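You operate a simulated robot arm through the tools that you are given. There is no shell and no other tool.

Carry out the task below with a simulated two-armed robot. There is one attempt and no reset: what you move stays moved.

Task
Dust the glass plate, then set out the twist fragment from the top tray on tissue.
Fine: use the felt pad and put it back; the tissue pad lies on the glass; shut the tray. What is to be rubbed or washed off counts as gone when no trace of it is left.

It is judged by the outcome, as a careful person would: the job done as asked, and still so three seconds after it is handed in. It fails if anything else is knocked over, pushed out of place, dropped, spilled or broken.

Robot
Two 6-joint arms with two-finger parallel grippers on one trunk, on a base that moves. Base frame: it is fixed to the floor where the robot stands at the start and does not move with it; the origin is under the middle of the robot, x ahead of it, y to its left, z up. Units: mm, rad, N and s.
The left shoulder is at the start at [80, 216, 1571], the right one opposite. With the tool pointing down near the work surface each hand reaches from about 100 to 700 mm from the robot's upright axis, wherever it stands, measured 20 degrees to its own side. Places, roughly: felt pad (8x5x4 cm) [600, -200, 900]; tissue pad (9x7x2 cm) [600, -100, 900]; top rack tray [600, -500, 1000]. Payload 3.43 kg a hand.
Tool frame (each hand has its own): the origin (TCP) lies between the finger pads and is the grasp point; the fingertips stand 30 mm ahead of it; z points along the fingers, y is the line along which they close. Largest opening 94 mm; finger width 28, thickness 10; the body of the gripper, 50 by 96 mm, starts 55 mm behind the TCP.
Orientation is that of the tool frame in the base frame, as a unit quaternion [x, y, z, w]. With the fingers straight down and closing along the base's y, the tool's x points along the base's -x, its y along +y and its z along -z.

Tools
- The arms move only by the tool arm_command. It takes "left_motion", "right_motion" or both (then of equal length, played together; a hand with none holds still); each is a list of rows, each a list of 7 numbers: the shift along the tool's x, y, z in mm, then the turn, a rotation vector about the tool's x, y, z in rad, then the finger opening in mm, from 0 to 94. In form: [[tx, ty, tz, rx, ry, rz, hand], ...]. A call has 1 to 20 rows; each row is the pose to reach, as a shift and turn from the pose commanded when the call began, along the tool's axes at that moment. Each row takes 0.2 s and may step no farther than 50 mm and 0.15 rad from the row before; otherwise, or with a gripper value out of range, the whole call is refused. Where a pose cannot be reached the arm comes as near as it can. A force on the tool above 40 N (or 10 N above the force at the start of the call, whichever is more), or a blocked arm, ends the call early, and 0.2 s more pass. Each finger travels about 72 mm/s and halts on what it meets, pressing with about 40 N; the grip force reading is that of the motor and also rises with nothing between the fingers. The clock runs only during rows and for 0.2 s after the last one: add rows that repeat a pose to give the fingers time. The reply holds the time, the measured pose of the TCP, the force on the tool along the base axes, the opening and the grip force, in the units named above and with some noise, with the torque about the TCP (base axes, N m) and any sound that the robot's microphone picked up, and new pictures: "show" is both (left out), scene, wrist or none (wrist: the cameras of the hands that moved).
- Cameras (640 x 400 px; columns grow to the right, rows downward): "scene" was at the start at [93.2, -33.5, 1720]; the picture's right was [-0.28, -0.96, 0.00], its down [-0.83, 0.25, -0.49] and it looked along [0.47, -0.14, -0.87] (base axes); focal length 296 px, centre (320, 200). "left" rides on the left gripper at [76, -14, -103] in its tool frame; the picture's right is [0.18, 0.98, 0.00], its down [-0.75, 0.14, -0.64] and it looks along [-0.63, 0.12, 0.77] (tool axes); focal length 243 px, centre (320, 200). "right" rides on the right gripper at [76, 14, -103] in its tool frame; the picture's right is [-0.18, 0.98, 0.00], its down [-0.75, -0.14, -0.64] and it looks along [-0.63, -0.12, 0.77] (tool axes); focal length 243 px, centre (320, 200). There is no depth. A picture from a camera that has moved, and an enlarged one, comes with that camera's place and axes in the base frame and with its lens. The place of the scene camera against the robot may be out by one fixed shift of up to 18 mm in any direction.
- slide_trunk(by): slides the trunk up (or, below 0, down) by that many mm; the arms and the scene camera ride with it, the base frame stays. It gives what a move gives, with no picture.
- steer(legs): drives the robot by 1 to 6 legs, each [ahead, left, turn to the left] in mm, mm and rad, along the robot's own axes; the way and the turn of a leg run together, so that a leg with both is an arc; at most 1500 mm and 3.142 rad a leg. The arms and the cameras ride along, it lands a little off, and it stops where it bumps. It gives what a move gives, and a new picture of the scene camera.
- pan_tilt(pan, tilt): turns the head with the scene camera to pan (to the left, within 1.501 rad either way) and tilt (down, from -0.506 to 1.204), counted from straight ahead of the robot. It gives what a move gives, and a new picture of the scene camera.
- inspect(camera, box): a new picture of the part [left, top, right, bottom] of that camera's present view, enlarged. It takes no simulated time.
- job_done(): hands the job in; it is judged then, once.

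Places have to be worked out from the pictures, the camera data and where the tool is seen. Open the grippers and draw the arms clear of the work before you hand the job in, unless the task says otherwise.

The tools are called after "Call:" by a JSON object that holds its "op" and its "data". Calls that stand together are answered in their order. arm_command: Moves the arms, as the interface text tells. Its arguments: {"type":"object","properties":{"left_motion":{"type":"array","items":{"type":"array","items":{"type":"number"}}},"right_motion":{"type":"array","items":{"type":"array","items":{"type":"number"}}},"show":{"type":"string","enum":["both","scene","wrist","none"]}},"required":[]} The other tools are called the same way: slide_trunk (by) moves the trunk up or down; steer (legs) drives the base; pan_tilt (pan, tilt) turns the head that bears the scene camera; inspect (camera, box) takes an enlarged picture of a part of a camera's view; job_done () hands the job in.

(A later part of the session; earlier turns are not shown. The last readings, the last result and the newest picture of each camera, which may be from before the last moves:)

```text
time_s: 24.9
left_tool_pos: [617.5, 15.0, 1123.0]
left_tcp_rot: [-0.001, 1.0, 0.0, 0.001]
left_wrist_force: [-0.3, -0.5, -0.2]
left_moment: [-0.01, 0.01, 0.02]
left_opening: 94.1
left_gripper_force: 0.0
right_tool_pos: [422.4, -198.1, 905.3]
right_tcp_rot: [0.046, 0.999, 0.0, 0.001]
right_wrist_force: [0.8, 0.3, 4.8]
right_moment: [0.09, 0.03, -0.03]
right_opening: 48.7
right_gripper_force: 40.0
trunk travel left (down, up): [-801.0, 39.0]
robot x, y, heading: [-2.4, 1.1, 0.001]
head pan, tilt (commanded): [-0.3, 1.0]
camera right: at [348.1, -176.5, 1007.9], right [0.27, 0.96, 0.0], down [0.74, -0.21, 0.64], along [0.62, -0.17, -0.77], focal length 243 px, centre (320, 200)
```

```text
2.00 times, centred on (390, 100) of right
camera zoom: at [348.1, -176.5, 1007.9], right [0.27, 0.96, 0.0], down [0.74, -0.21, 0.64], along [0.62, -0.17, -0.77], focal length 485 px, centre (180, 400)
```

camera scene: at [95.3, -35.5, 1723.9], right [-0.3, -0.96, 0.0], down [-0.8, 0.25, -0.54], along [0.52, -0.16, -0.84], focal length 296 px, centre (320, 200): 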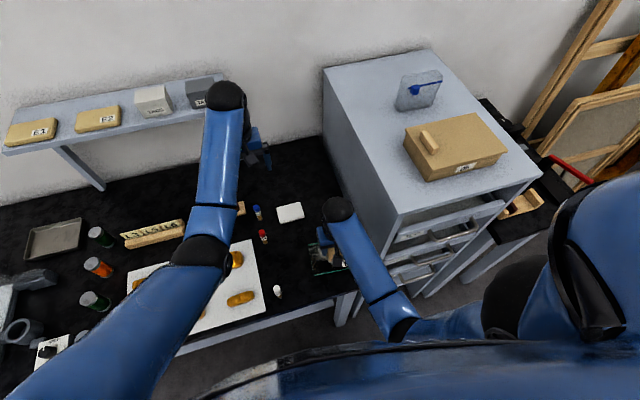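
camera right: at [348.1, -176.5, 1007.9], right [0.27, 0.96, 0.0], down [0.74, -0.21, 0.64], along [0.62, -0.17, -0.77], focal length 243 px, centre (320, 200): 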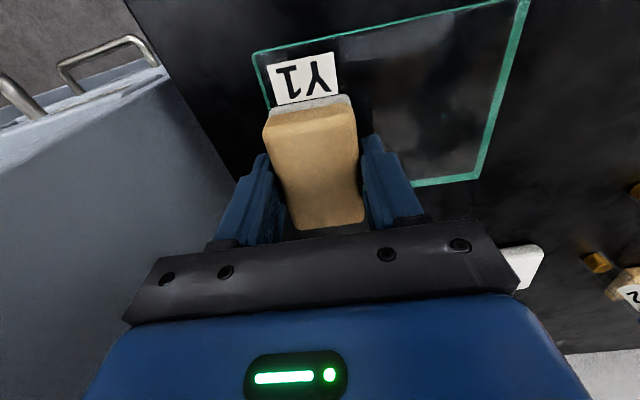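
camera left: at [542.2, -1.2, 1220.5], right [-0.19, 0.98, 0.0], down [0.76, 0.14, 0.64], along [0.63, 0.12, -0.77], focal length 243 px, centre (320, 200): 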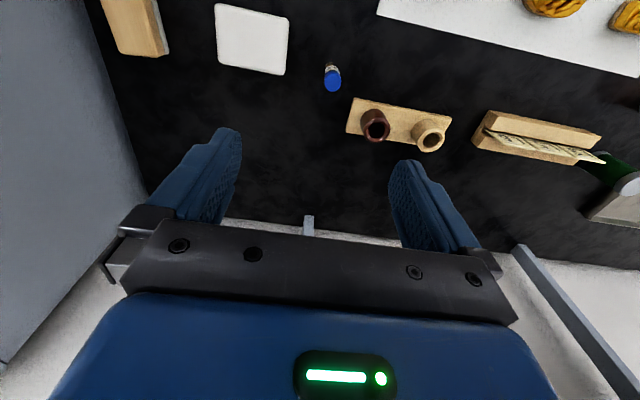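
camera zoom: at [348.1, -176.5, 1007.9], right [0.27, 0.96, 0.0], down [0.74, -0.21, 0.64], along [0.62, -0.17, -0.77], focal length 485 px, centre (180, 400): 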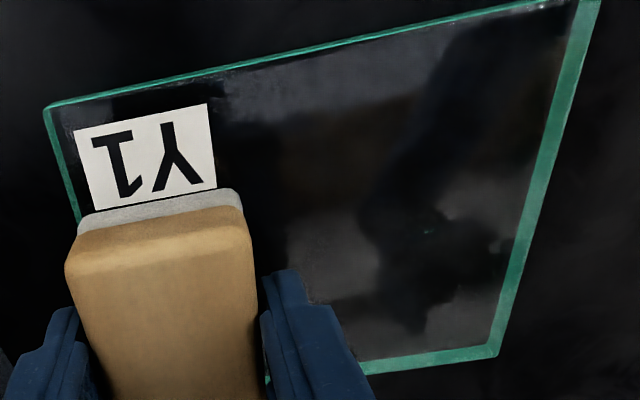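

The plate looks nearly clean with only reflections; I'll wipe the near strip as well, sweeping left and back, to leave no trace.

Call:
{"op": "arm_command", "data": {"right_motion": [[9, 0, 0.5, 0, 0, 0, 20], [18, 0, 0.5, 0, 0, 0, 20], [26, 0, 0.5, 0, 0, 0, 20], [26, 10, 0.5, 0, 0, 0, 20], [26, 20, 0.5, 0, 0, 0, 20], [26, 30, 0.5, 0, 0, 0, 20], [26, 40, 0.5, 0, 0, 0, 20], [26, 50, 0.5, 0, 0, 0, 20], [26, 60, 0.5, 0, 0, 0, 20], [26, 70, 0.5, 0, 0, 0, 20], [26, 80, 0.5, 0, 0, 0, 20], [26, 88, 0.5, 0, 0, 0, 20], [18, 88, 0.5, 0, 0, 0, 20], [10, 88, 0.5, 0, 0, 0, 20], [2, 88, 0.5, 0, 0, 0, 20], [-2, 88, 0.5, 0, 0, 0, 20]], "show": "wrist"}}

```text
time_s: 28.3
left_tool_pos: [615.9, 15.1, 1123.9]
left_tcp_rot: [-0.002, 1.0, -0.001, -0.001]
left_wrist_force: [0.3, -0.6, -0.6]
left_moment: [0.02, -0.02, 0.02]
left_opening: 94.1
left_gripper_force: 0.0
right_tool_pos: [431.4, -110.5, 904.2]
right_tcp_rot: [0.046, 0.999, 0.0, 0.0]
right_wrist_force: [-4.1, 2.3, 12.7]
right_moment: [0.14, 0.11, 0.06]
right_opening: 48.3
right_gripper_force: 40.4
trunk travel left (down, up): [-801.0, 39.0]
robot x, y, heading: [0.4, 3.1, 0.003]
head pan, tilt (commanded): [-0.3, 1.0]
camera right: at [357.4, -89.0, 1007.5], right [0.27, 0.96, 0.0], down [0.74, -0.21, 0.64], along [0.62, -0.17, -0.77], focal length 243 px, centre (320, 200)
```

right: 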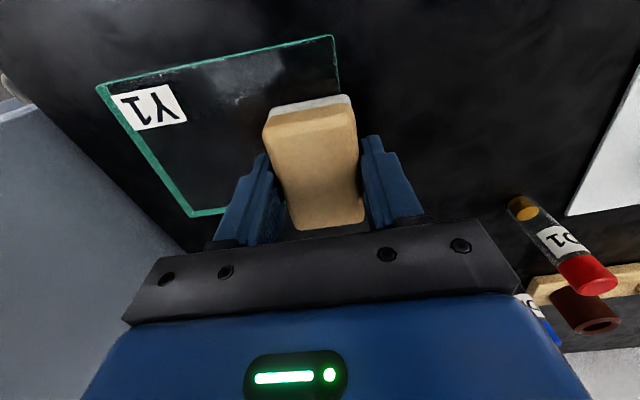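

I enlarge the plate again; there is a pale patch near the front edge that could be a reflection or residue.

Call:
{"op": "inspect", "data": {"camera": "right", "box": [90, 20, 390, 220]}}

Call:
{"op": "inspect", "data": {"camera": "scene", "box": [290, 220, 380, 290]}}

```text
2.00 times, centred on (240, 120) of right
camera zoom: at [357.4, -89.0, 1007.5], right [0.27, 0.96, 0.0], down [0.74, -0.21, 0.64], along [0.62, -0.17, -0.77], focal length 485 px, centre (480, 360)
```

zoom: 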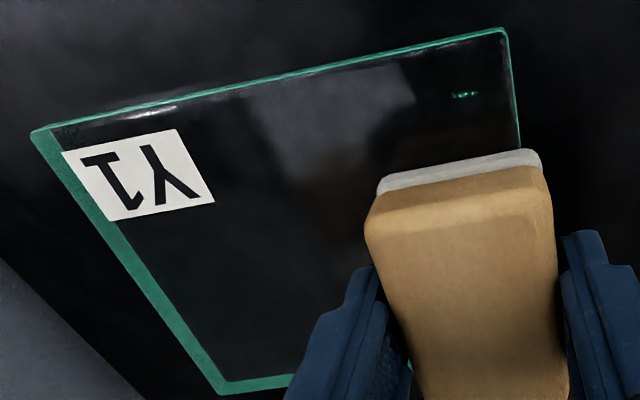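

```text
5.71 times, centred on (335, 255) of scene
camera zoom: at [94.0, -34.2, 1723.9], right [-0.3, -0.96, 0.0], down [-0.8, 0.25, -0.54], along [0.52, -0.16, -0.84], focal length 1690 px, centre (234, -114)
```

zoom: 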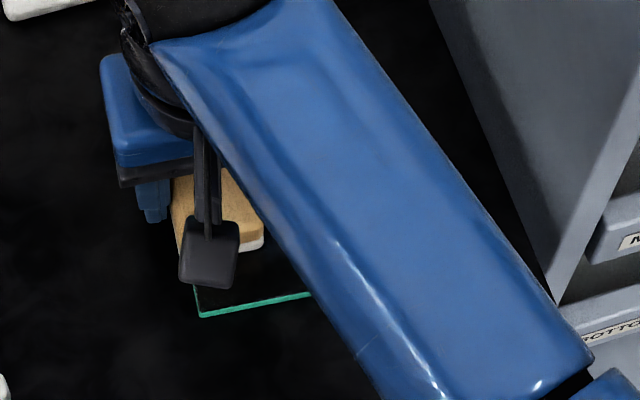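

Those are sharp-edged reflections of the gripper, and the plate looks clean. For safety I make one more full pass over the far strip and back over the near strip.

Call:
{"op": "arm_command", "data": {"right_motion": [[-3, -8, 0, 0, 0, 0, 20], [-3, -18, 0, 0, 0, 0, 20], [-3, -28, 0, 0, 0, 0, 20], [-3, -38, 0, 0, 0, 0, 20], [-3, -48, 0, 0, 0, 0, 20], [-3, -58, 0, 0, 0, 0, 20], [-3, -68, 0, 0, 0, 0, 20], [-3, -78, 0, 0, 0, 0, 20], [-3, -88, 0, 0, 0, 0, 20], [9, -88, 0, 0, 0, 0, 20], [22, -88, 0, 0, 0, 0, 20], [22, -77, 0, 0, 0, 0, 20], [22, -66, 0, 0, 0, 0, 20], [22, -55, 0, 0, 0, 0, 20], [22, -44, 0, 0, 0, 0, 20], [22, -33, 0, 0, 0, 0, 20], [22, -22, 0, 0, 0, 0, 20], [22, -11, 0, 0, 0, 0, 20], [22, 0, 0, 0, 0, 0, 20], [22, 0, -2, 0, 0, 0, 20]], "show": "wrist"}}

```text
time_s: 32.5
left_tool_pos: [617.7, 14.2, 1122.0]
left_tcp_rot: [0.0, 1.0, 0.0, 0.0]
left_wrist_force: [-0.1, 0.5, -1.1]
left_moment: [0.01, 0.0, -0.01]
left_opening: 94.0
left_gripper_force: 0.0
right_tool_pos: [412.4, -110.0, 905.1]
right_tcp_rot: [0.045, 0.999, 0.0, -0.001]
right_wrist_force: [-0.9, 0.5, -0.2]
right_moment: [0.0, -0.02, 0.0]
right_opening: 48.8
right_gripper_force: 40.0
trunk travel left (down, up): [-801.0, 39.0]
robot x, y, heading: [-1.6, 3.6, 0.001]
head pan, tilt (commanded): [-0.3, 1.0]
camera right: at [337.5, -88.3, 1007.9], right [0.27, 0.96, 0.0], down [0.74, -0.21, 0.64], along [0.62, -0.17, -0.77], focal length 243 px, centre (320, 200)
```

right: 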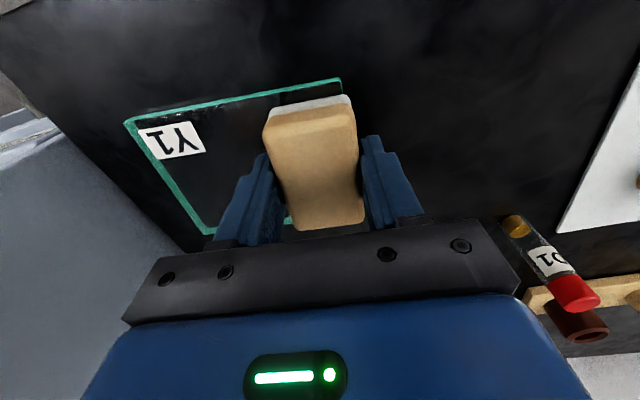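

The plate reads clean and the pad is off contact. I lift slowly and carry the felt pad back toward its original spot at (598.5, -201), yaw +0.068.

Call:
{"op": "arm_command", "data": {"right_motion": [[0, 0, -5, 0, 0, 0, 20], [0, 0, -12, 0, 0, 0, 20], [0, 0, -19, 0, 0, 0, 20], [0, 0, -25, 0, 0, 0, 20], [-8, -3, -25, 0, 0, -0.006, 20], [-22, -8, -25, 0, 0, -0.018, 20], [-38, -14, -25, 0, 0, -0.031, 20], [-54, -20, -25, 0, 0, -0.044, 20], [-70, -26, -25, 0, 0, -0.057, 20], [-86, -32, -25, 0, 0, -0.07, 20], [-102, -39, -25, 0, 0, -0.083, 20], [-118, -45, -25, 0, 0, -0.096, 20], [-134, -51, -25, 0, 0, -0.109, 20], [-150, -57, -25, 0, 0, -0.122, 20], [-166, -63, -25, 0, 0, -0.135, 20], [-180, -69, -25, 0, 0, -0.148, 20], [-190, -73, -25, 0, 0, -0.156, 20], [-193.6, -74, -25, 0, 0, -0.158, 20], [-193.6, -74, -25, 0, 0, -0.158, 20]], "show": "both"}}

```text
time_s: 36.5
left_tool_pos: [617.3, 13.9, 1121.1]
left_tcp_rot: [-0.001, 1.0, 0.0, -0.001]
left_wrist_force: [-0.7, -0.1, 0.0]
left_moment: [0.0, 0.02, 0.0]
left_opening: 94.1
left_gripper_force: 0.0
right_tool_pos: [598.2, -200.9, 931.3]
right_tcp_rot: [-0.034, 0.999, 0.0, 0.001]
right_wrist_force: [0.4, -0.3, 0.0]
right_moment: [-0.03, 0.01, 0.04]
right_opening: 48.4
right_gripper_force: 40.5
trunk travel left (down, up): [-801.0, 39.0]
robot x, y, heading: [0.4, 4.2, 0.0]
head pan, tilt (commanded): [-0.3, 1.0]
camera scene: at [96.6, -35.1, 1723.8], right [-0.3, -0.96, 0.0], down [-0.8, 0.25, -0.54], along [0.52, -0.16, -0.84], focal length 296 px, centre (320, 200)
camera right: at [521.6, -191.9, 1033.5], right [0.12, 0.99, 0.0], down [0.76, -0.09, 0.64], along [0.64, -0.07, -0.77], focal length 243 px, centre (320, 200)
```

scene: 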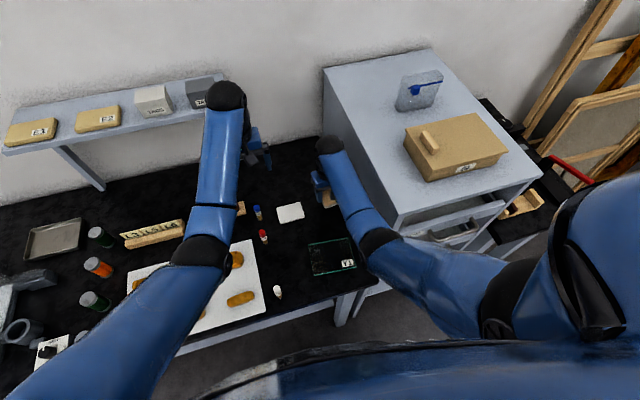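
right: 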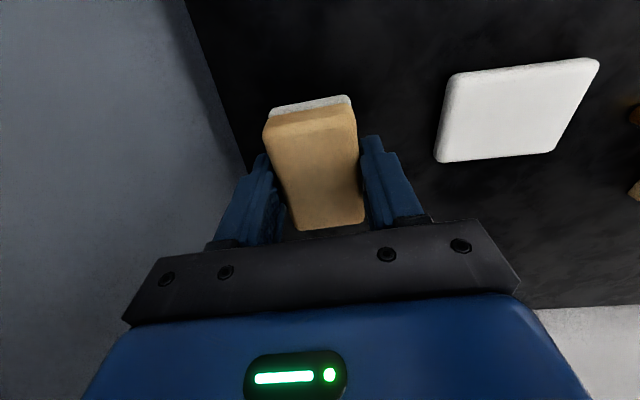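

Before setting the felt down I check the glass closely from the scene camera for any remaining dust.

Call:
{"op": "inspect", "data": {"camera": "scene", "box": [295, 225, 375, 285]}}

```text
6.67 times, centred on (335, 255) of scene
camera zoom: at [96.6, -35.1, 1723.8], right [-0.3, -0.96, 0.0], down [-0.8, 0.25, -0.54], along [0.52, -0.16, -0.84], focal length 1972 px, centre (220, -167)
```

zoom: 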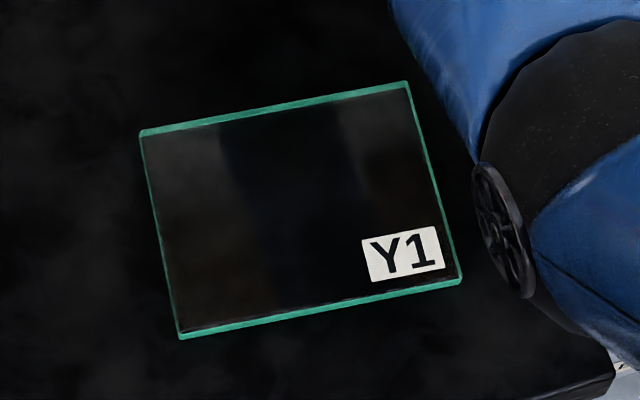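

The glass is clean and in place. I lower the felt pad slowly to the bench, watching for contact.

Call:
{"op": "arm_command", "data": {"right_motion": [[0, 0, 7, 0, 0, 0, 20], [0, 0, 14, 0, 0, 0, 20], [0, 0, 21, 0, 0, 0, 20], [0, 0, 27, 0, 0, 0, 20], [0, 0, 31, 0, 0, 0, 20], [0, 0, 33.5, 0, 0, 0, 20], [0, 0, 35, 0, 0, 0, 20]], "show": "none"}}

```text
time_s: 38.1
left_tool_pos: [617.5, 14.7, 1123.7]
left_tcp_rot: [0.0, 1.0, 0.0, -0.001]
left_wrist_force: [-0.5, -0.5, -0.2]
left_moment: [0.01, 0.02, 0.0]
left_opening: 93.9
left_gripper_force: 0.1
right_tool_pos: [599.9, -201.2, 895.7]
right_tcp_rot: [-0.035, 0.999, 0.0, 0.001]
right_wrist_force: [0.2, -0.1, -0.9]
right_moment: [0.03, 0.03, 0.03]
right_opening: 48.2
right_gripper_force: 39.4
trunk travel left (down, up): [-801.0, 39.0]
robot x, y, heading: [-0.8, -1.6, 0.002]
head pan, tilt (commanded): [-0.3, 1.0]
```

No contact yet at z 895.7. I ease down another 2 mm.

Call:
{"op": "arm_command", "data": {"right_motion": [[0, 0, 1, 0, 0, 0, 20], [0, 0, 2, 0, 0, 0, 20], [0, 0, 2, 0, 0, 0, 20]], "show": "none"}}

```text
time_s: 38.9
left_tool_pos: [618.1, 14.1, 1123.0]
left_tcp_rot: [0.0, 1.0, 0.0, -0.001]
left_wrist_force: [-0.1, 0.6, -0.1]
left_moment: [0.01, -0.01, 0.02]
left_opening: 94.1
left_gripper_force: 0.1
right_tool_pos: [599.3, -200.1, 894.7]
right_tcp_rot: [-0.034, 0.999, 0.001, 0.001]
right_wrist_force: [0.6, -0.1, 2.5]
right_moment: [0.05, -0.03, 0.0]
right_opening: 48.3
right_gripper_force: 39.9
trunk travel left (down, up): [-801.0, 39.0]
robot x, y, heading: [-0.6, 0.2, 0.001]
head pan, tilt (commanded): [-0.3, 1.0]
```

Contact at 2.5 N, so the pad is down. I open the fingers, then rise straight up.

Call:
{"op": "arm_command", "data": {"right_motion": [[0, 0, 0, 0, 0, 0, 60], [0, 0, 0, 0, 0, 0, 80], [0, 0, 0, 0, 0, 0, 80], [0, 0, -15, 0, 0, 0, 80], [0, 0, -40, 0, 0, 0, 80], [0, 0, -70, 0, 0, 0, 80], [0, 0, -100, 0, 0, 0, 80], [0, 0, -100, 0, 0, 0, 80]], "show": "wrist"}}

```text
time_s: 40.7
left_tool_pos: [617.8, 14.4, 1123.3]
left_tcp_rot: [-0.001, 1.0, 0.0, -0.001]
left_wrist_force: [0.5, -0.1, 0.5]
left_moment: [0.0, 0.04, 0.01]
left_opening: 94.0
left_gripper_force: 0.1
right_tool_pos: [599.7, -200.2, 993.3]
right_tcp_rot: [-0.034, 0.999, 0.0, 0.001]
right_wrist_force: [-0.6, -0.6, 0.7]
right_moment: [0.01, -0.01, -0.01]
right_opening: 79.9
right_gripper_force: 0.0
trunk travel left (down, up): [-801.0, 39.0]
robot x, y, heading: [-2.0, 2.5, 0.001]
head pan, tilt (commanded): [-0.3, 1.0]
camera right: at [522.3, -191.3, 1096.5], right [0.12, 0.99, 0.0], down [0.76, -0.09, 0.64], along [0.64, -0.07, -0.77], focal length 243 px, centre (320, 200)
```

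right: 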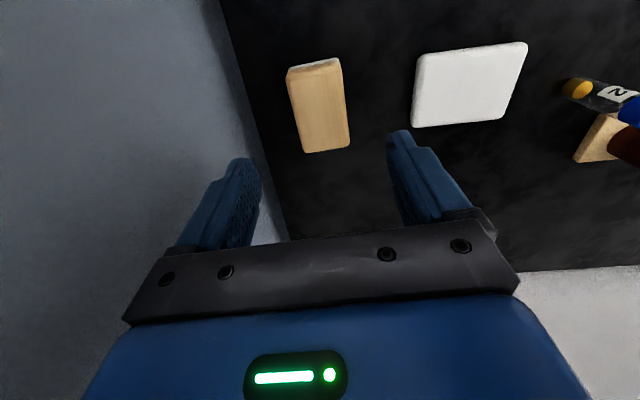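

The felt pad is back in its place. Now I enlarge the tissue pad to measure its outline.

Call:
{"op": "inspect", "data": {"camera": "right", "box": [270, 20, 550, 195]}}

```text
2.29 times, centred on (410, 108) of right
camera zoom: at [522.3, -191.3, 1096.5], right [0.12, 0.99, 0.0], down [0.76, -0.09, 0.64], along [0.64, -0.07, -0.77], focal length 555 px, centre (114, 411)
```

zoom: 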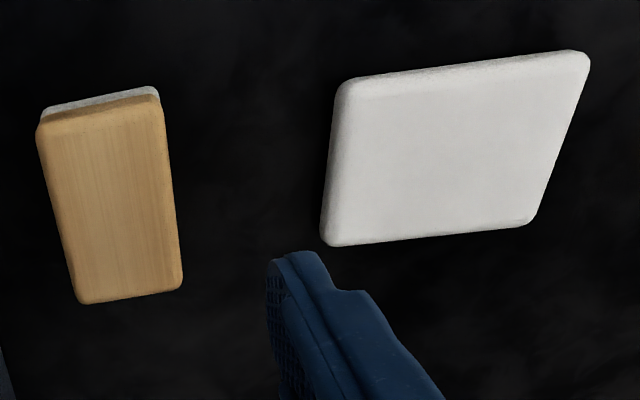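

The tissue pad's outline is about x 568–628, y -118 to -33, so it must be gripped across its shorter x side with the hand turned 90°. First I move the left arm farther left to make room, and start turning the right hand while shifting above the tissue.

Call:
{"op": "arm_command", "data": {"left_motion": [[20, 36, 8, 0, 0, 0, 94], [40, 72, 16, 0, 0, 0, 94], [60, 108, 24, 0, 0, 0, 94], [80, 144, 32, 0, 0, 0, 94], [100, 180, 40, 0, 0, 0, 94], [100, 180, 40, 0, 0, 0, 94]], "show": "both"}}

```text
time_s: 42.1
left_tool_pos: [538.9, 194.4, 1036.2]
left_tcp_rot: [-0.001, 1.0, 0.0, 0.0]
left_wrist_force: [0.0, -0.1, 0.7]
left_moment: [-0.03, -0.01, 0.0]
left_opening: 93.9
left_gripper_force: 0.1
left hand out of reach, approached as far as the arm can: row 1, 2, 3, 4, 5, 6
right_tool_pos: [600.1, -201.1, 992.7]
right_tcp_rot: [-0.034, 0.999, 0.0, 0.001]
right_wrist_force: [-0.2, 0.6, -0.4]
right_moment: [0.02, -0.03, 0.0]
right_opening: 79.9
right_gripper_force: 0.0
trunk travel left (down, up): [-801.0, 39.0]
robot x, y, heading: [0.2, 1.6, 0.003]
head pan, tilt (commanded): [-0.3, 1.0]
camera scene: at [96.6, -35.3, 1723.8], right [-0.3, -0.96, 0.0], down [-0.8, 0.25, -0.54], along [0.52, -0.16, -0.84], focal length 296 px, centre (320, 200)
camera left: at [460.7, 177.8, 1138.5], right [-0.19, 0.98, 0.0], down [0.75, 0.14, 0.64], along [0.63, 0.12, -0.77], focal length 243 px, centre (320, 200)
```

scene: 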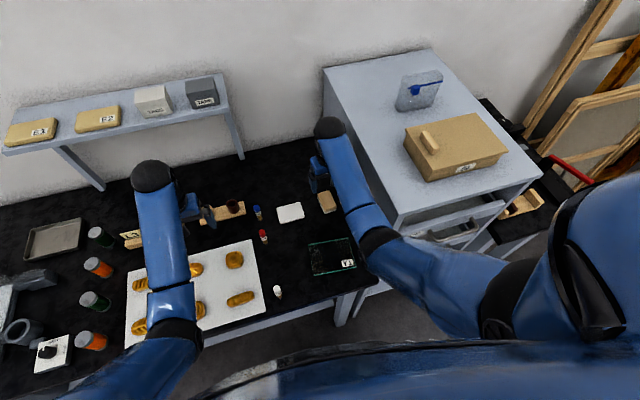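
left: 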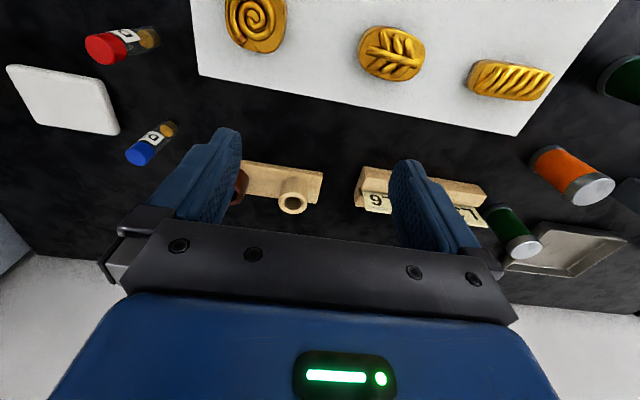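

The sheet on the bench carries gold pattern samples. I enlarge them to know what a "twist" looks like next to the others.

Call:
{"op": "inspect", "data": {"camera": "scene", "box": [120, 230, 280, 350]}}

Call:
{"op": "inspect", "data": {"camera": "left", "box": [190, 0, 640, 200]}}

```text
3.33 times, centred on (200, 290) of scene
camera zoom: at [96.6, -35.3, 1723.8], right [-0.3, -0.96, 0.0], down [-0.8, 0.25, -0.54], along [0.52, -0.16, -0.84], focal length 986 px, centre (720, -100)
```

zoom: 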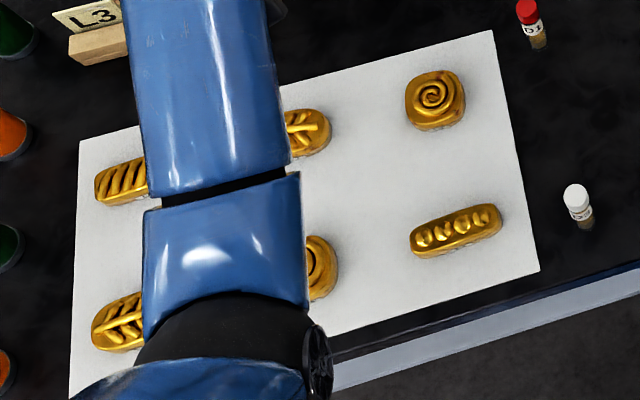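

```text
1.42 times, centred on (415, 100) of left
camera zoom: at [460.7, 177.8, 1138.5], right [-0.19, 0.98, 0.0], down [0.75, 0.14, 0.64], along [0.63, 0.12, -0.77], focal length 345 px, centre (185, 342)
```

zoom: 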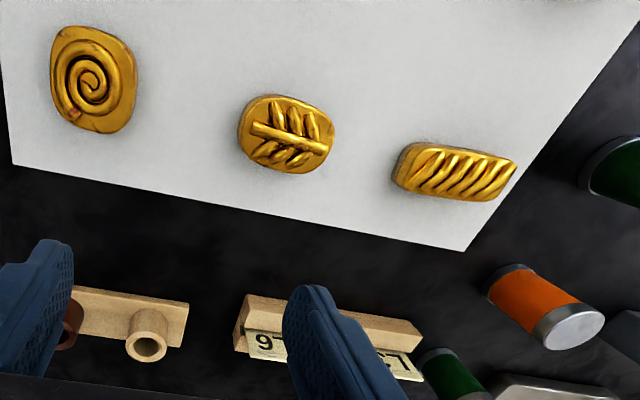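

The twist sample is the bar with slanted parallel ridges, distinct from spiral, leaf and beads. Now I move the right hand above the tissue and turn it -90° so it can grip the tissue's short side.

Call:
{"op": "arm_command", "data": {"right_motion": [[-2, 40, 4, 0, 0, 0.14, 94], [-4, 80, 8, 0, 0, 0.28, 94], [-6, 110, 10, 0, 0, 0.42, 94], [-6.6, 126, 10, 0, 0, 0.56, 94], [-6.6, 126, 10, 0, 0, 0.7, 94], [-6.6, 126, 10, 0, 0, 0.84, 94], [-6.6, 126, 10, 0, 0, 0.98, 94], [-6.6, 126, 10, 0, 0, 1.12, 94], [-6.6, 126, 10, 0, 0, 1.26, 94], [-6.6, 126, 10, 0, 0, 1.4, 94], [-6.6, 126, 10, 0, 0, 1.54, 94], [-6.6, 126, 10, 0, 0, 1.64, 94], [-6.6, 126, 10, 0, 0, 1.64, 94]], "show": "both"}}

```text
time_s: 44.9
left_tool_pos: [537.8, 193.4, 1036.8]
left_tcp_rot: [0.0, 1.0, 0.001, 0.0]
left_wrist_force: [-0.1, -1.0, -0.5]
left_moment: [0.0, -0.01, 0.02]
left_opening: 94.1
left_gripper_force: 0.0
right_tool_pos: [596.4, -73.8, 984.0]
right_tcp_rot: [0.709, 0.705, 0.002, 0.001]
right_wrist_force: [-0.2, -0.2, 0.8]
right_moment: [-0.01, 0.01, -0.01]
right_opening: 94.1
right_gripper_force: 0.1
trunk travel left (down, up): [-801.0, 39.0]
robot x, y, heading: [0.4, 0.7, 0.0]
head pan, tilt (commanded): [-0.3, 1.0]
camera scene: at [96.6, -35.0, 1723.8], right [-0.3, -0.96, 0.0], down [-0.8, 0.25, -0.54], along [0.52, -0.16, -0.84], focal length 296 px, centre (320, 200)
camera right: at [611.2, 1.9, 1087.4], right [0.98, -0.19, 0.0], down [-0.14, -0.75, 0.64], along [-0.12, -0.63, -0.77], focal length 243 px, centre (320, 200)
```

scene: 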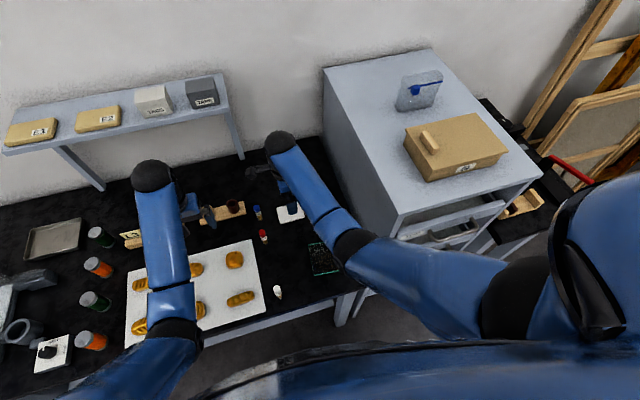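
right: 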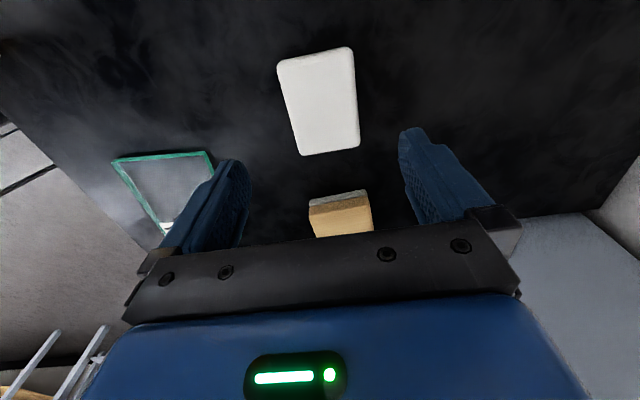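

The turn succeeded. I enlarge the wrist view to line up on the tissue.

Call:
{"op": "inspect", "data": {"camera": "right", "box": [220, 20, 420, 170]}}

Call:
{"op": "inspect", "data": {"camera": "left", "box": [0, 0, 320, 200]}}

```text
2.67 times, centred on (320, 95) of right
camera zoom: at [611.2, 1.9, 1087.4], right [0.98, -0.19, 0.0], down [-0.14, -0.75, 0.64], along [-0.12, -0.63, -0.77], focal length 647 px, centre (320, 480)
```

zoom: 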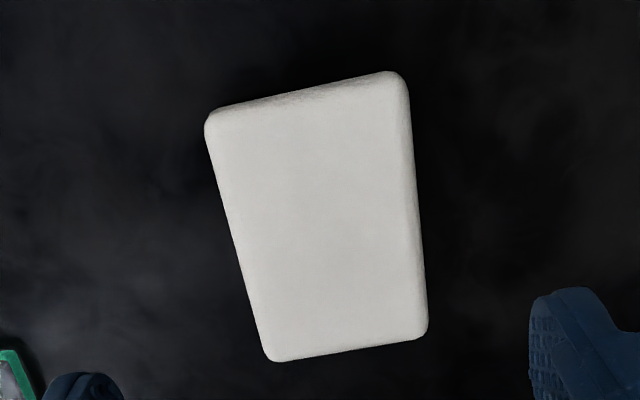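

```text
2.00 times, centred on (160, 100) of left
camera zoom: at [461.0, 177.6, 1138.6], right [-0.19, 0.98, 0.0], down [0.75, 0.14, 0.64], along [0.63, 0.12, -0.77], focal length 485 px, centre (640, 400)
```

zoom: 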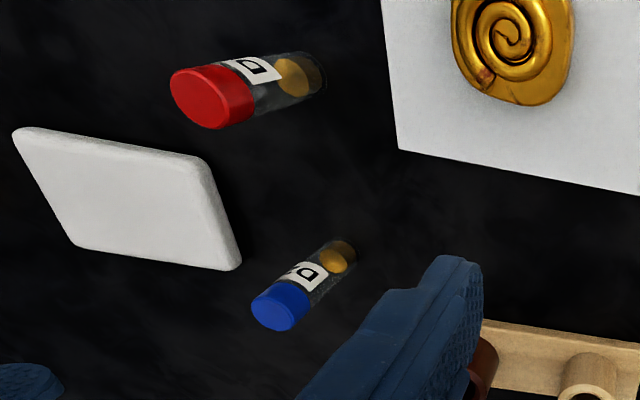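

The tissue is centred near (600, -74), spanning about x 570–630. I lower with fingers wide open so the tips stop just above the bench, then look before closing.

Call:
{"op": "arm_command", "data": {"right_motion": [[0, 3, 25, 0, 0, 0, 94], [0, 3, 50, 0, 0, 0, 94], [0, 3, 70, 0, 0, 0, 94], [0, 3, 83, 0, 0, 0, 94], [0, 3, 89, 0, 0, 0, 94], [0, 3, 91, 0, 0, 0, 94], [0, 3, 91, 0, 0, 0, 94]], "show": "wrist"}}

```text
time_s: 46.5
left_tool_pos: [538.1, 192.9, 1036.2]
left_tcp_rot: [-0.001, 1.0, -0.001, 0.001]
left_wrist_force: [0.2, -0.6, -0.1]
left_moment: [-0.01, 0.04, 0.01]
left_opening: 93.7
left_gripper_force: 0.0
right_tool_pos: [600.0, -74.2, 894.2]
right_tcp_rot: [0.708, 0.707, 0.001, 0.002]
right_wrist_force: [-0.6, -0.4, 0.1]
right_moment: [0.02, -0.03, 0.0]
right_opening: 94.0
right_gripper_force: 0.0
trunk travel left (down, up): [-801.0, 39.0]
robot x, y, heading: [1.1, -1.3, -0.0]
head pan, tilt (commanded): [-0.3, 1.0]
camera right: at [614.6, 1.7, 996.5], right [0.98, -0.19, 0.0], down [-0.14, -0.75, 0.64], along [-0.12, -0.63, -0.77], focal length 243 px, centre (320, 200)
```

right: 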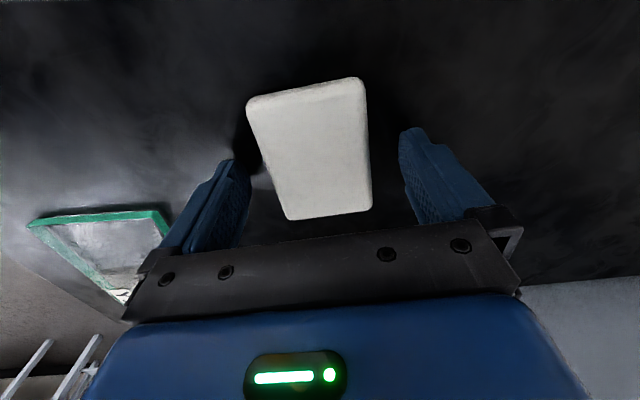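

The tissue is centred between the fingers. I close on it and lift 6 mm slowly to test.

Call:
{"op": "arm_command", "data": {"right_motion": [[0, 0, 0, 0, 0, 0, 75], [0, 0, 0, 0, 0, 0, 50], [0, 0, 0, 0, 0, 0, 40], [0, 0, 0, 0, 0, 0, 40], [0, 0, 0, 0, 0, 0, 40], [0, 0, -3, 0, 0, 0, 40], [0, 0, -7, 0, 0, 0, 40], [0, 0, -12, 0, 0, 0, 40]], "show": "wrist"}}

```text
time_s: 48.3
left_tool_pos: [537.8, 193.7, 1037.7]
left_tcp_rot: [0.0, 1.0, 0.0, 0.0]
left_wrist_force: [-0.2, -0.1, -0.2]
left_moment: [0.01, 0.02, -0.01]
left_opening: 94.1
left_gripper_force: 0.2
right_tool_pos: [598.9, -72.8, 905.9]
right_tcp_rot: [0.707, 0.707, 0.001, 0.001]
right_wrist_force: [-0.5, -0.1, -0.1]
right_moment: [-0.03, 0.02, 0.0]
right_opening: 60.4
right_gripper_force: 40.2
trunk travel left (down, up): [-801.0, 39.0]
robot x, y, heading: [0.7, 2.4, -0.005]
head pan, tilt (commanded): [-0.3, 1.0]
camera right: at [614.0, 2.8, 1008.9], right [0.98, -0.19, 0.0], down [-0.14, -0.75, 0.64], along [-0.12, -0.63, -0.77], focal length 243 px, centre (320, 200)
```

right: 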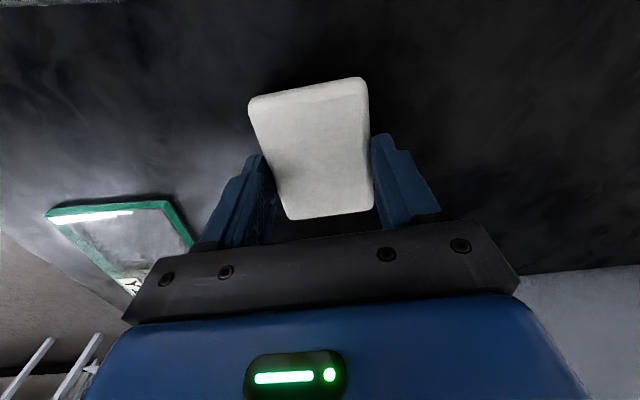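

The tissue is held (60 mm) and rising with the hand. I lift it further and carry it slowly over the glass centre (413.6, -155), turning by the plate's -0.09 yaw.

Call:
{"op": "arm_command", "data": {"right_motion": [[0, 0, -5, 0, 0, 0, 40], [0, 0, -12, 0, 0, 0, 40], [0, 0, -20, 0, 0, 0, 40], [0, 0, -26, 0, 0, 0, 40], [-3, -8, -28, 0, 0, 0.006, 40], [-10, -22, -28, 0, 0, 0.012, 40], [-17, -38, -28, 0, 0, 0.02, 40], [-24, -54, -28, 0, 0, 0.028, 40], [-31, -70, -28, 0, 0, 0.036, 40], [-38, -86, -28, 0, 0, 0.044, 40], [-45, -102, -28, 0, 0, 0.052, 40], [-53, -118, -28, 0, 0, 0.06, 40], [-60, -134, -28, 0, 0, 0.068, 40], [-67, -150, -28, 0, 0, 0.076, 40], [-74, -165, -28, 0, 0, 0.084, 40], [-79, -177, -28, 0, 0, 0.09, 40], [-82, -184, -28, 0, 0, 0.09, 40], [-82.5, -185.3, -28, 0, 0, 0.09, 40], [-82.5, -185.3, -28, 0, 0, 0.09, 40]], "show": "both"}}

```text
time_s: 52.3
left_tool_pos: [538.2, 191.7, 1036.7]
left_tcp_rot: [-0.001, 1.0, 0.0, 0.0]
left_wrist_force: [-0.7, 0.1, -0.3]
left_moment: [0.01, 0.0, 0.0]
left_opening: 93.9
left_gripper_force: 0.1
right_tool_pos: [413.8, -156.3, 932.9]
right_tcp_rot: [0.738, 0.674, 0.001, 0.001]
right_wrist_force: [-1.1, 0.5, -0.4]
right_moment: [-0.03, 0.0, 0.01]
right_opening: 60.4
right_gripper_force: 40.4
trunk travel left (down, up): [-801.0, 39.0]
robot x, y, heading: [0.5, 1.2, -0.002]
head pan, tilt (commanded): [-0.3, 1.0]
camera scene: at [96.6, -35.0, 1723.8], right [-0.3, -0.96, 0.0], down [-0.8, 0.25, -0.54], along [0.52, -0.16, -0.84], focal length 296 px, centre (320, 200)
camera right: at [435.5, -81.6, 1036.7], right [0.96, -0.27, 0.0], down [-0.21, -0.74, 0.64], along [-0.17, -0.62, -0.77], focal length 243 px, centre (320, 200)
```

scene: 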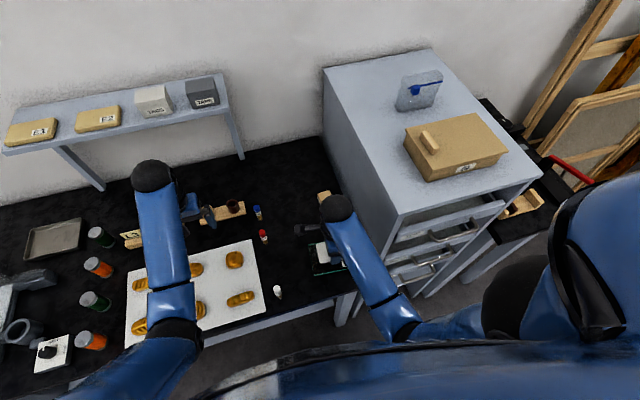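
right: 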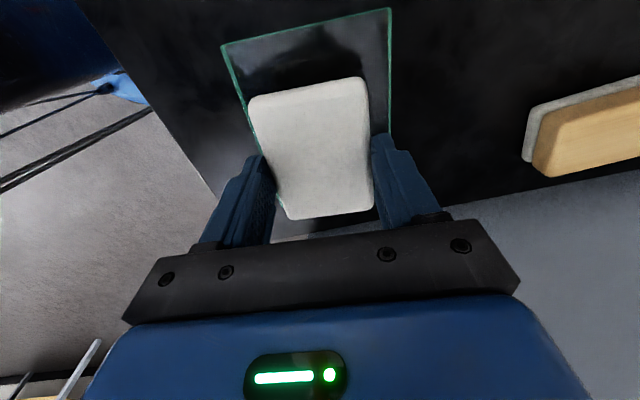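

The tissue hangs centred over the plate. I lower slowly until light contact.

Call:
{"op": "arm_command", "data": {"right_motion": [[0, 0, 7, 0, 0, 0, 40], [0, 0, 14, 0, 0, 0, 40], [0, 0, 20, 0, 0, 0, 40], [0, 0, 25, 0, 0, 0, 40], [0, 0, 28, 0, 0, 0, 40], [0, 0, 29.5, 0, 0, 0, 40], [0, 0, 29.5, 0, 0, 0, 40]], "show": "none"}}

```text
time_s: 53.9
left_tool_pos: [538.0, 192.4, 1036.9]
left_tcp_rot: [-0.001, 1.0, 0.0, 0.0]
left_wrist_force: [-0.2, -0.1, 0.7]
left_moment: [-0.03, 0.02, 0.04]
left_opening: 93.9
left_gripper_force: 0.1
right_tool_pos: [413.3, -154.4, 903.5]
right_tcp_rot: [0.739, 0.674, 0.001, 0.001]
right_wrist_force: [0.3, 0.3, 0.5]
right_moment: [-0.01, 0.01, 0.0]
right_opening: 60.1
right_gripper_force: 39.8
trunk travel left (down, up): [-801.0, 39.0]
robot x, y, heading: [1.3, -2.5, -0.0]
head pan, tilt (commanded): [-0.3, 1.0]
```

No contact yet at z 903.5. I continue down in 1 mm steps.

Call:
{"op": "arm_command", "data": {"right_motion": [[0, 0, 1, 0, 0, 0, 40], [0, 0, 2, 0, 0, 0, 40], [0, 0, 2, 0, 0, 0, 40]], "show": "none"}}

```text
time_s: 54.7
left_tool_pos: [536.7, 193.6, 1038.3]
left_tcp_rot: [-0.002, 1.0, 0.0, 0.001]
left_wrist_force: [0.0, 0.1, 0.0]
left_moment: [0.0, -0.01, 0.04]
left_opening: 93.8
left_gripper_force: 0.0
right_tool_pos: [414.5, -155.9, 902.6]
right_tcp_rot: [0.739, 0.674, 0.002, 0.001]
right_wrist_force: [-0.3, -1.5, 20.8]
right_moment: [-0.11, 0.27, -0.02]
right_opening: 60.1
right_gripper_force: 40.4
trunk travel left (down, up): [-801.0, 39.0]
robot x, y, heading: [1.6, 1.9, -0.003]
head pan, tilt (commanded): [-0.3, 1.0]
```

Firm contact at 902.6. I ease back 1.5 mm, open the fingers and rise straight up.

Call:
{"op": "arm_command", "data": {"right_motion": [[0, 0, -1.5, 0, 0, 0, 40], [0, 0, -1.5, 0, 0, 0, 55], [0, 0, -1.5, 0, 0, 0, 70], [0, 0, -1.5, 0, 0, 0, 84], [0, 0, -1.5, 0, 0, 0, 84], [0, 0, -15, 0, 0, 0, 84], [0, 0, -40, 0, 0, 0, 84], [0, 0, -75, 0, 0, 0, 84], [0, 0, -75, 0, 0, 0, 84]], "show": "both"}}

```text
time_s: 56.7
left_tool_pos: [537.6, 193.9, 1037.3]
left_tcp_rot: [-0.002, 1.0, 0.001, 0.0]
left_wrist_force: [0.6, 0.5, -0.7]
left_moment: [0.01, -0.02, -0.01]
left_opening: 94.0
left_gripper_force: 0.1
right_tool_pos: [414.8, -155.8, 975.4]
right_tcp_rot: [0.739, 0.674, 0.0, -0.001]
right_wrist_force: [0.7, 0.0, 0.9]
right_moment: [0.01, 0.0, -0.02]
right_opening: 83.8
right_gripper_force: 0.1
trunk travel left (down, up): [-801.0, 39.0]
robot x, y, heading: [-0.3, -2.8, -0.001]
head pan, tilt (commanded): [-0.3, 1.0]
camera scene: at [96.6, -35.1, 1723.8], right [-0.3, -0.96, 0.0], down [-0.8, 0.25, -0.54], along [0.52, -0.16, -0.84], focal length 296 px, centre (320, 200)
camera right: at [436.2, -81.7, 1078.7], right [0.96, -0.27, 0.0], down [-0.21, -0.74, 0.64], along [-0.17, -0.62, -0.77], focal length 243 px, centre (320, 200)
```

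scene: 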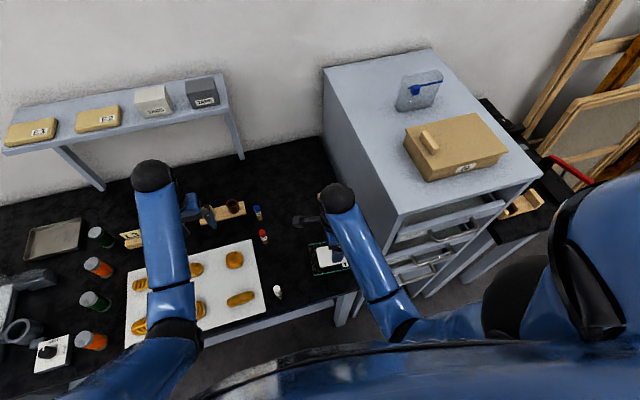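
right: 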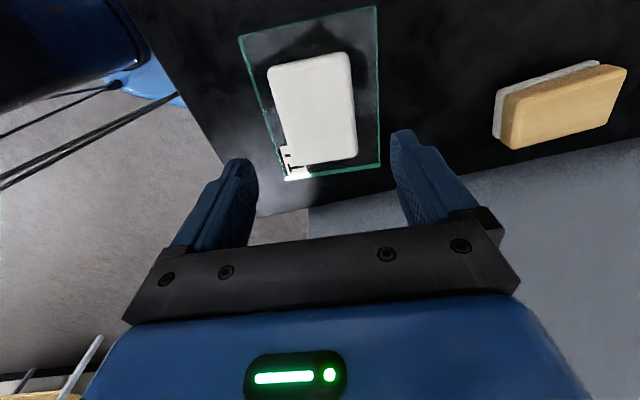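

The tissue lies centred on the plate. Next is the top tray: its bar handle is at about x 328, y -415 to -560, z ~992, with the panel face at x≈353. I raise the trunk to gain room for the hand close in.

Call:
{"op": "slide_trunk", "data": {"by": 36}}

```text
time_s: 57.5
left_tool_pos: [537.5, 192.5, 1071.8]
left_tcp_rot: [-0.001, 1.0, 0.001, 0.001]
left_wrist_force: [-0.4, 0.2, 0.2]
left_moment: [-0.01, -0.01, 0.0]
left_opening: 94.2
left_gripper_force: 0.0
right_tool_pos: [414.6, -155.8, 1011.3]
right_tcp_rot: [0.739, 0.673, 0.001, 0.001]
right_wrist_force: [0.4, 0.3, 0.1]
right_moment: [0.02, 0.01, 0.03]
right_opening: 84.1
right_gripper_force: 0.1
trunk travel left (down, up): [-837.0, 3.0]
robot x, y, heading: [1.4, -1.4, 0.002]
head pan, tilt (commanded): [-0.3, 1.0]
```

I move the right hand back and then right along the front of the rack, turned so its camera looks at the handle from the side.

Call:
{"op": "arm_command", "data": {"right_motion": [[-14, -31, 0, 0, 0, -0.02, 94], [-28, -63, 0, 0, 0, -0.04, 94], [-42, -95, 0, 0, 0, -0.07, 94], [-55.5, -125.5, 0, 0, 0, -0.09, 94], [-92, -122, -2, 0, 0, -0.09, 94], [-128, -119, -3, 0, 0, -0.09, 94], [-165, -115.6, -4, 0, 0, -0.09, 94], [-165, -115.6, -4, 0, 0, -0.09, 94]], "show": "both"}}

```text
time_s: 59.3
left_tool_pos: [537.0, 192.8, 1073.4]
left_tcp_rot: [0.0, 1.0, 0.001, 0.001]
left_wrist_force: [0.4, -0.4, 1.4]
left_moment: [0.01, -0.01, 0.02]
left_opening: 94.0
left_gripper_force: 0.0
right_tool_pos: [283.8, -311.4, 1015.7]
right_tcp_rot: [0.708, 0.706, 0.0, 0.001]
right_wrist_force: [0.4, 0.1, 0.5]
right_moment: [-0.01, -0.02, 0.02]
right_opening: 94.0
right_gripper_force: 0.0
trunk travel left (down, up): [-837.0, 3.0]
robot x, y, heading: [-3.6, -1.7, 0.004]
head pan, tilt (commanded): [-0.3, 1.0]
camera scene: at [95.8, -35.2, 1759.8], right [-0.3, -0.96, 0.0], down [-0.8, 0.25, -0.54], along [0.52, -0.16, -0.84], focal length 296 px, centre (320, 200)
camera right: at [299.3, -234.7, 1119.9], right [0.98, -0.19, 0.0], down [-0.14, -0.75, 0.64], along [-0.12, -0.63, -0.77], focal length 243 px, centre (320, 200)
```

scene: 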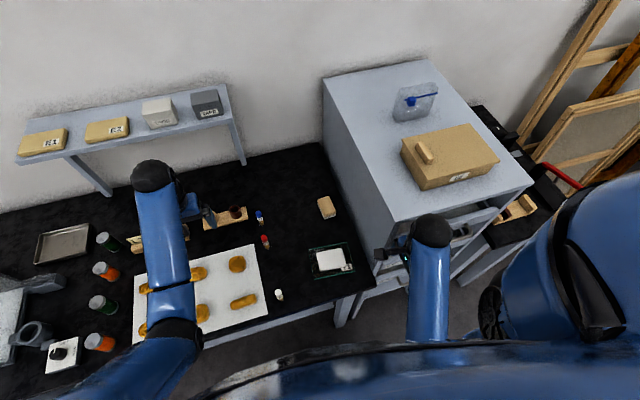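
right: 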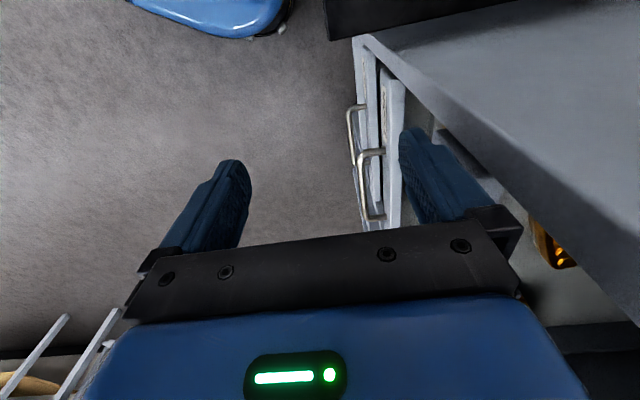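

I enlarge this side view of the handles to place them precisely.

Call:
{"op": "inspect", "data": {"camera": "right", "box": [300, 30, 600, 280]}}

Call:
{"op": "inspect", "data": {"camera": "scene", "box": [360, 170, 560, 300]}}

```text
1.60 times, centred on (450, 155) of right
camera zoom: at [299.3, -234.7, 1119.9], right [0.98, -0.19, 0.0], down [-0.14, -0.75, 0.64], along [-0.12, -0.63, -0.77], focal length 388 px, centre (112, 272)
```

zoom: 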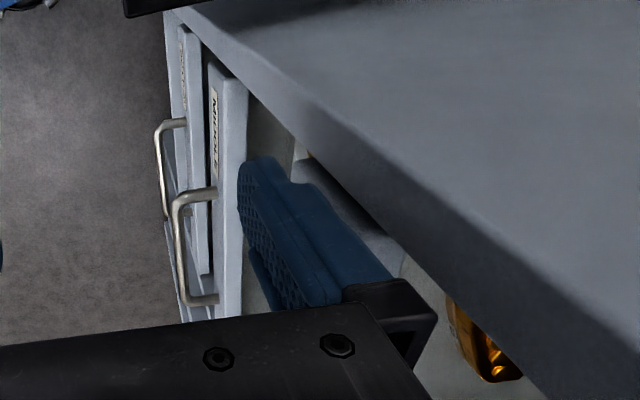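

```text
3.08 times, centred on (460, 235) of scene
camera zoom: at [95.8, -35.2, 1759.8], right [-0.3, -0.96, 0.0], down [-0.8, 0.25, -0.54], along [0.52, -0.16, -0.84], focal length 910 px, centre (-111, 92)
```

zoom: 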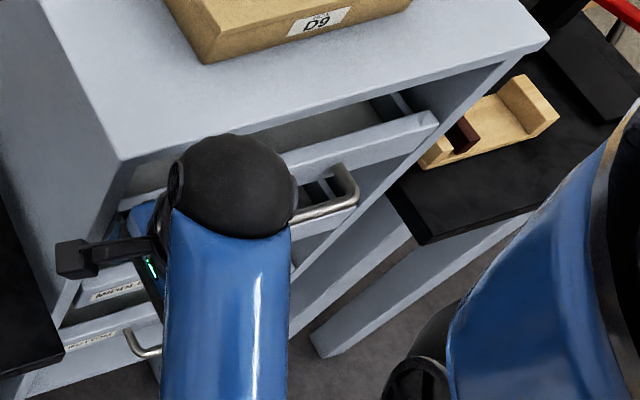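

From this view the middle handle's bar stands about 36 mm off its panel (bar x≈325, panel x≈360), and the top one should match. I raise the hand above handle height and move it to the handle's mid-length in front of the rack.

Call:
{"op": "arm_command", "data": {"right_motion": [[0, 0, -14, 0, 0, 0, 94], [0, 0, -27, 0, 0, 0, 94], [-35, 0, -27, 0, 0, 0, 94], [-70, 0, -27, 0, 0, 0, 94], [-105, 0, -27, 0, 0, 0, 94], [-140, 0, -27, 0, 0, 0, 94], [-140, 0, -27, 0, 0, 0, 94]], "show": "both"}}

```text
time_s: 60.9
left_tool_pos: [538.3, 193.3, 1073.1]
left_tcp_rot: [0.0, 1.0, -0.001, 0.0]
left_wrist_force: [-0.3, -0.2, 0.0]
left_moment: [0.02, -0.01, 0.02]
left_opening: 94.2
left_gripper_force: 0.1
right_tool_pos: [285.6, -451.2, 1038.0]
right_tcp_rot: [0.708, 0.707, 0.001, 0.002]
right_wrist_force: [-0.2, -0.7, -0.6]
right_moment: [0.0, 0.0, -0.01]
right_opening: 94.1
right_gripper_force: 0.0
right hand out of reach, approached as far as the arm can: row 5, 6, 7
trunk travel left (down, up): [-837.0, 3.0]
robot x, y, heading: [-1.0, 0.4, 0.003]
head pan, tilt (commanded): [-0.3, 1.0]
camera scene: at [96.5, -35.1, 1759.8], right [-0.3, -0.96, 0.0], down [-0.8, 0.25, -0.54], along [0.52, -0.16, -0.84], focal length 296 px, centre (320, 200)
camera right: at [300.3, -375.2, 1141.8], right [0.98, -0.19, 0.0], down [-0.14, -0.75, 0.64], along [-0.12, -0.63, -0.77], focal length 243 px, centre (320, 200)
```

scene: 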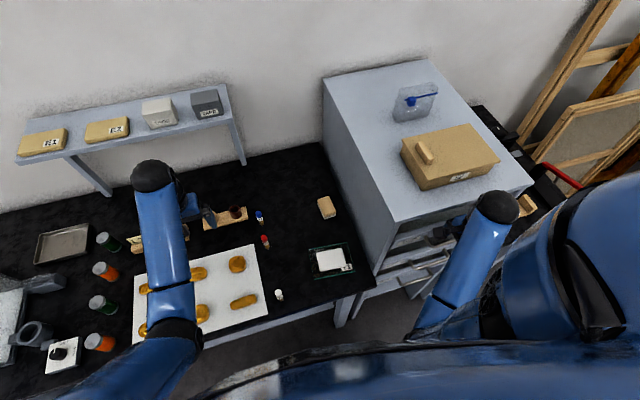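
right: 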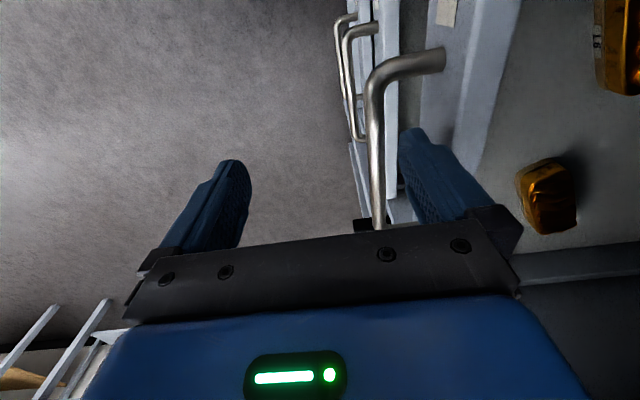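

The top handle is clear now: bar axis x≈323, z≈995, near elbow y≈-420, panel face x≈362; two gold fragments are visible in the tray. I slip the far finger down behind the bar, with the inner face near x 338.

Call:
{"op": "arm_command", "data": {"right_motion": [[-17, 3, 0, 0, 0, 0, 94], [-34, 5.5, 5, 0, 0, 0, 94], [-34, 5.5, 18, 0, 0, 0, 94], [-34, 5.5, 31, 0, 0, 0, 94], [-34, 5.5, 43, 0, 0, 0, 94], [-34, 5.5, 43, 0, 0, 0, 94]], "show": "both"}}

```text
time_s: 62.3
left_tool_pos: [537.9, 193.1, 1071.8]
left_tcp_rot: [-0.002, 1.0, 0.0, 0.001]
left_wrist_force: [-0.5, -0.3, 0.1]
left_moment: [0.01, 0.0, 0.04]
left_opening: 94.0
left_gripper_force: 0.0
right_tool_pos: [289.2, -483.7, 995.2]
right_tcp_rot: [0.708, 0.706, 0.001, 0.001]
right_wrist_force: [-0.2, 0.1, 0.4]
right_moment: [0.02, -0.01, -0.01]
right_opening: 94.0
right_gripper_force: 0.0
trunk travel left (down, up): [-837.0, 3.0]
robot x, y, heading: [-4.1, -0.0, -0.0]
head pan, tilt (commanded): [-0.3, 1.0]
camera scene: at [96.5, -35.3, 1759.8], right [-0.3, -0.96, 0.0], down [-0.8, 0.25, -0.54], along [0.52, -0.16, -0.84], focal length 296 px, centre (320, 200)
camera right: at [305.0, -408.3, 1098.4], right [0.98, -0.19, 0.0], down [-0.14, -0.75, 0.64], along [-0.12, -0.63, -0.77], focal length 243 px, centre (320, 200)
```

scene: 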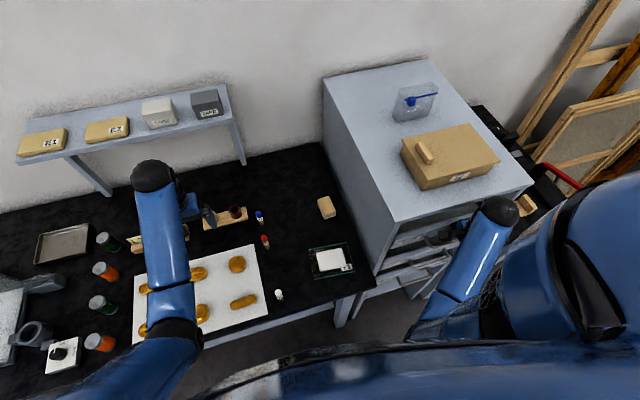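
right: 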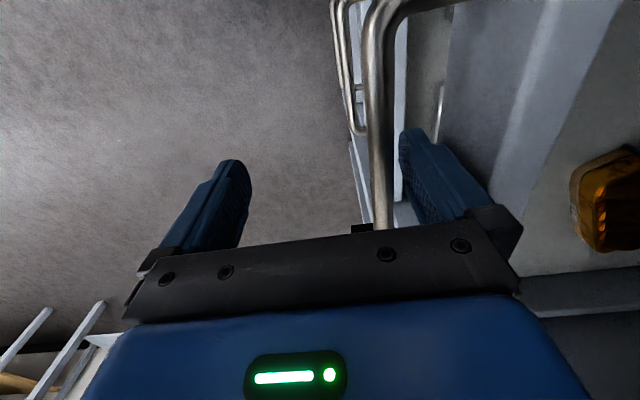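

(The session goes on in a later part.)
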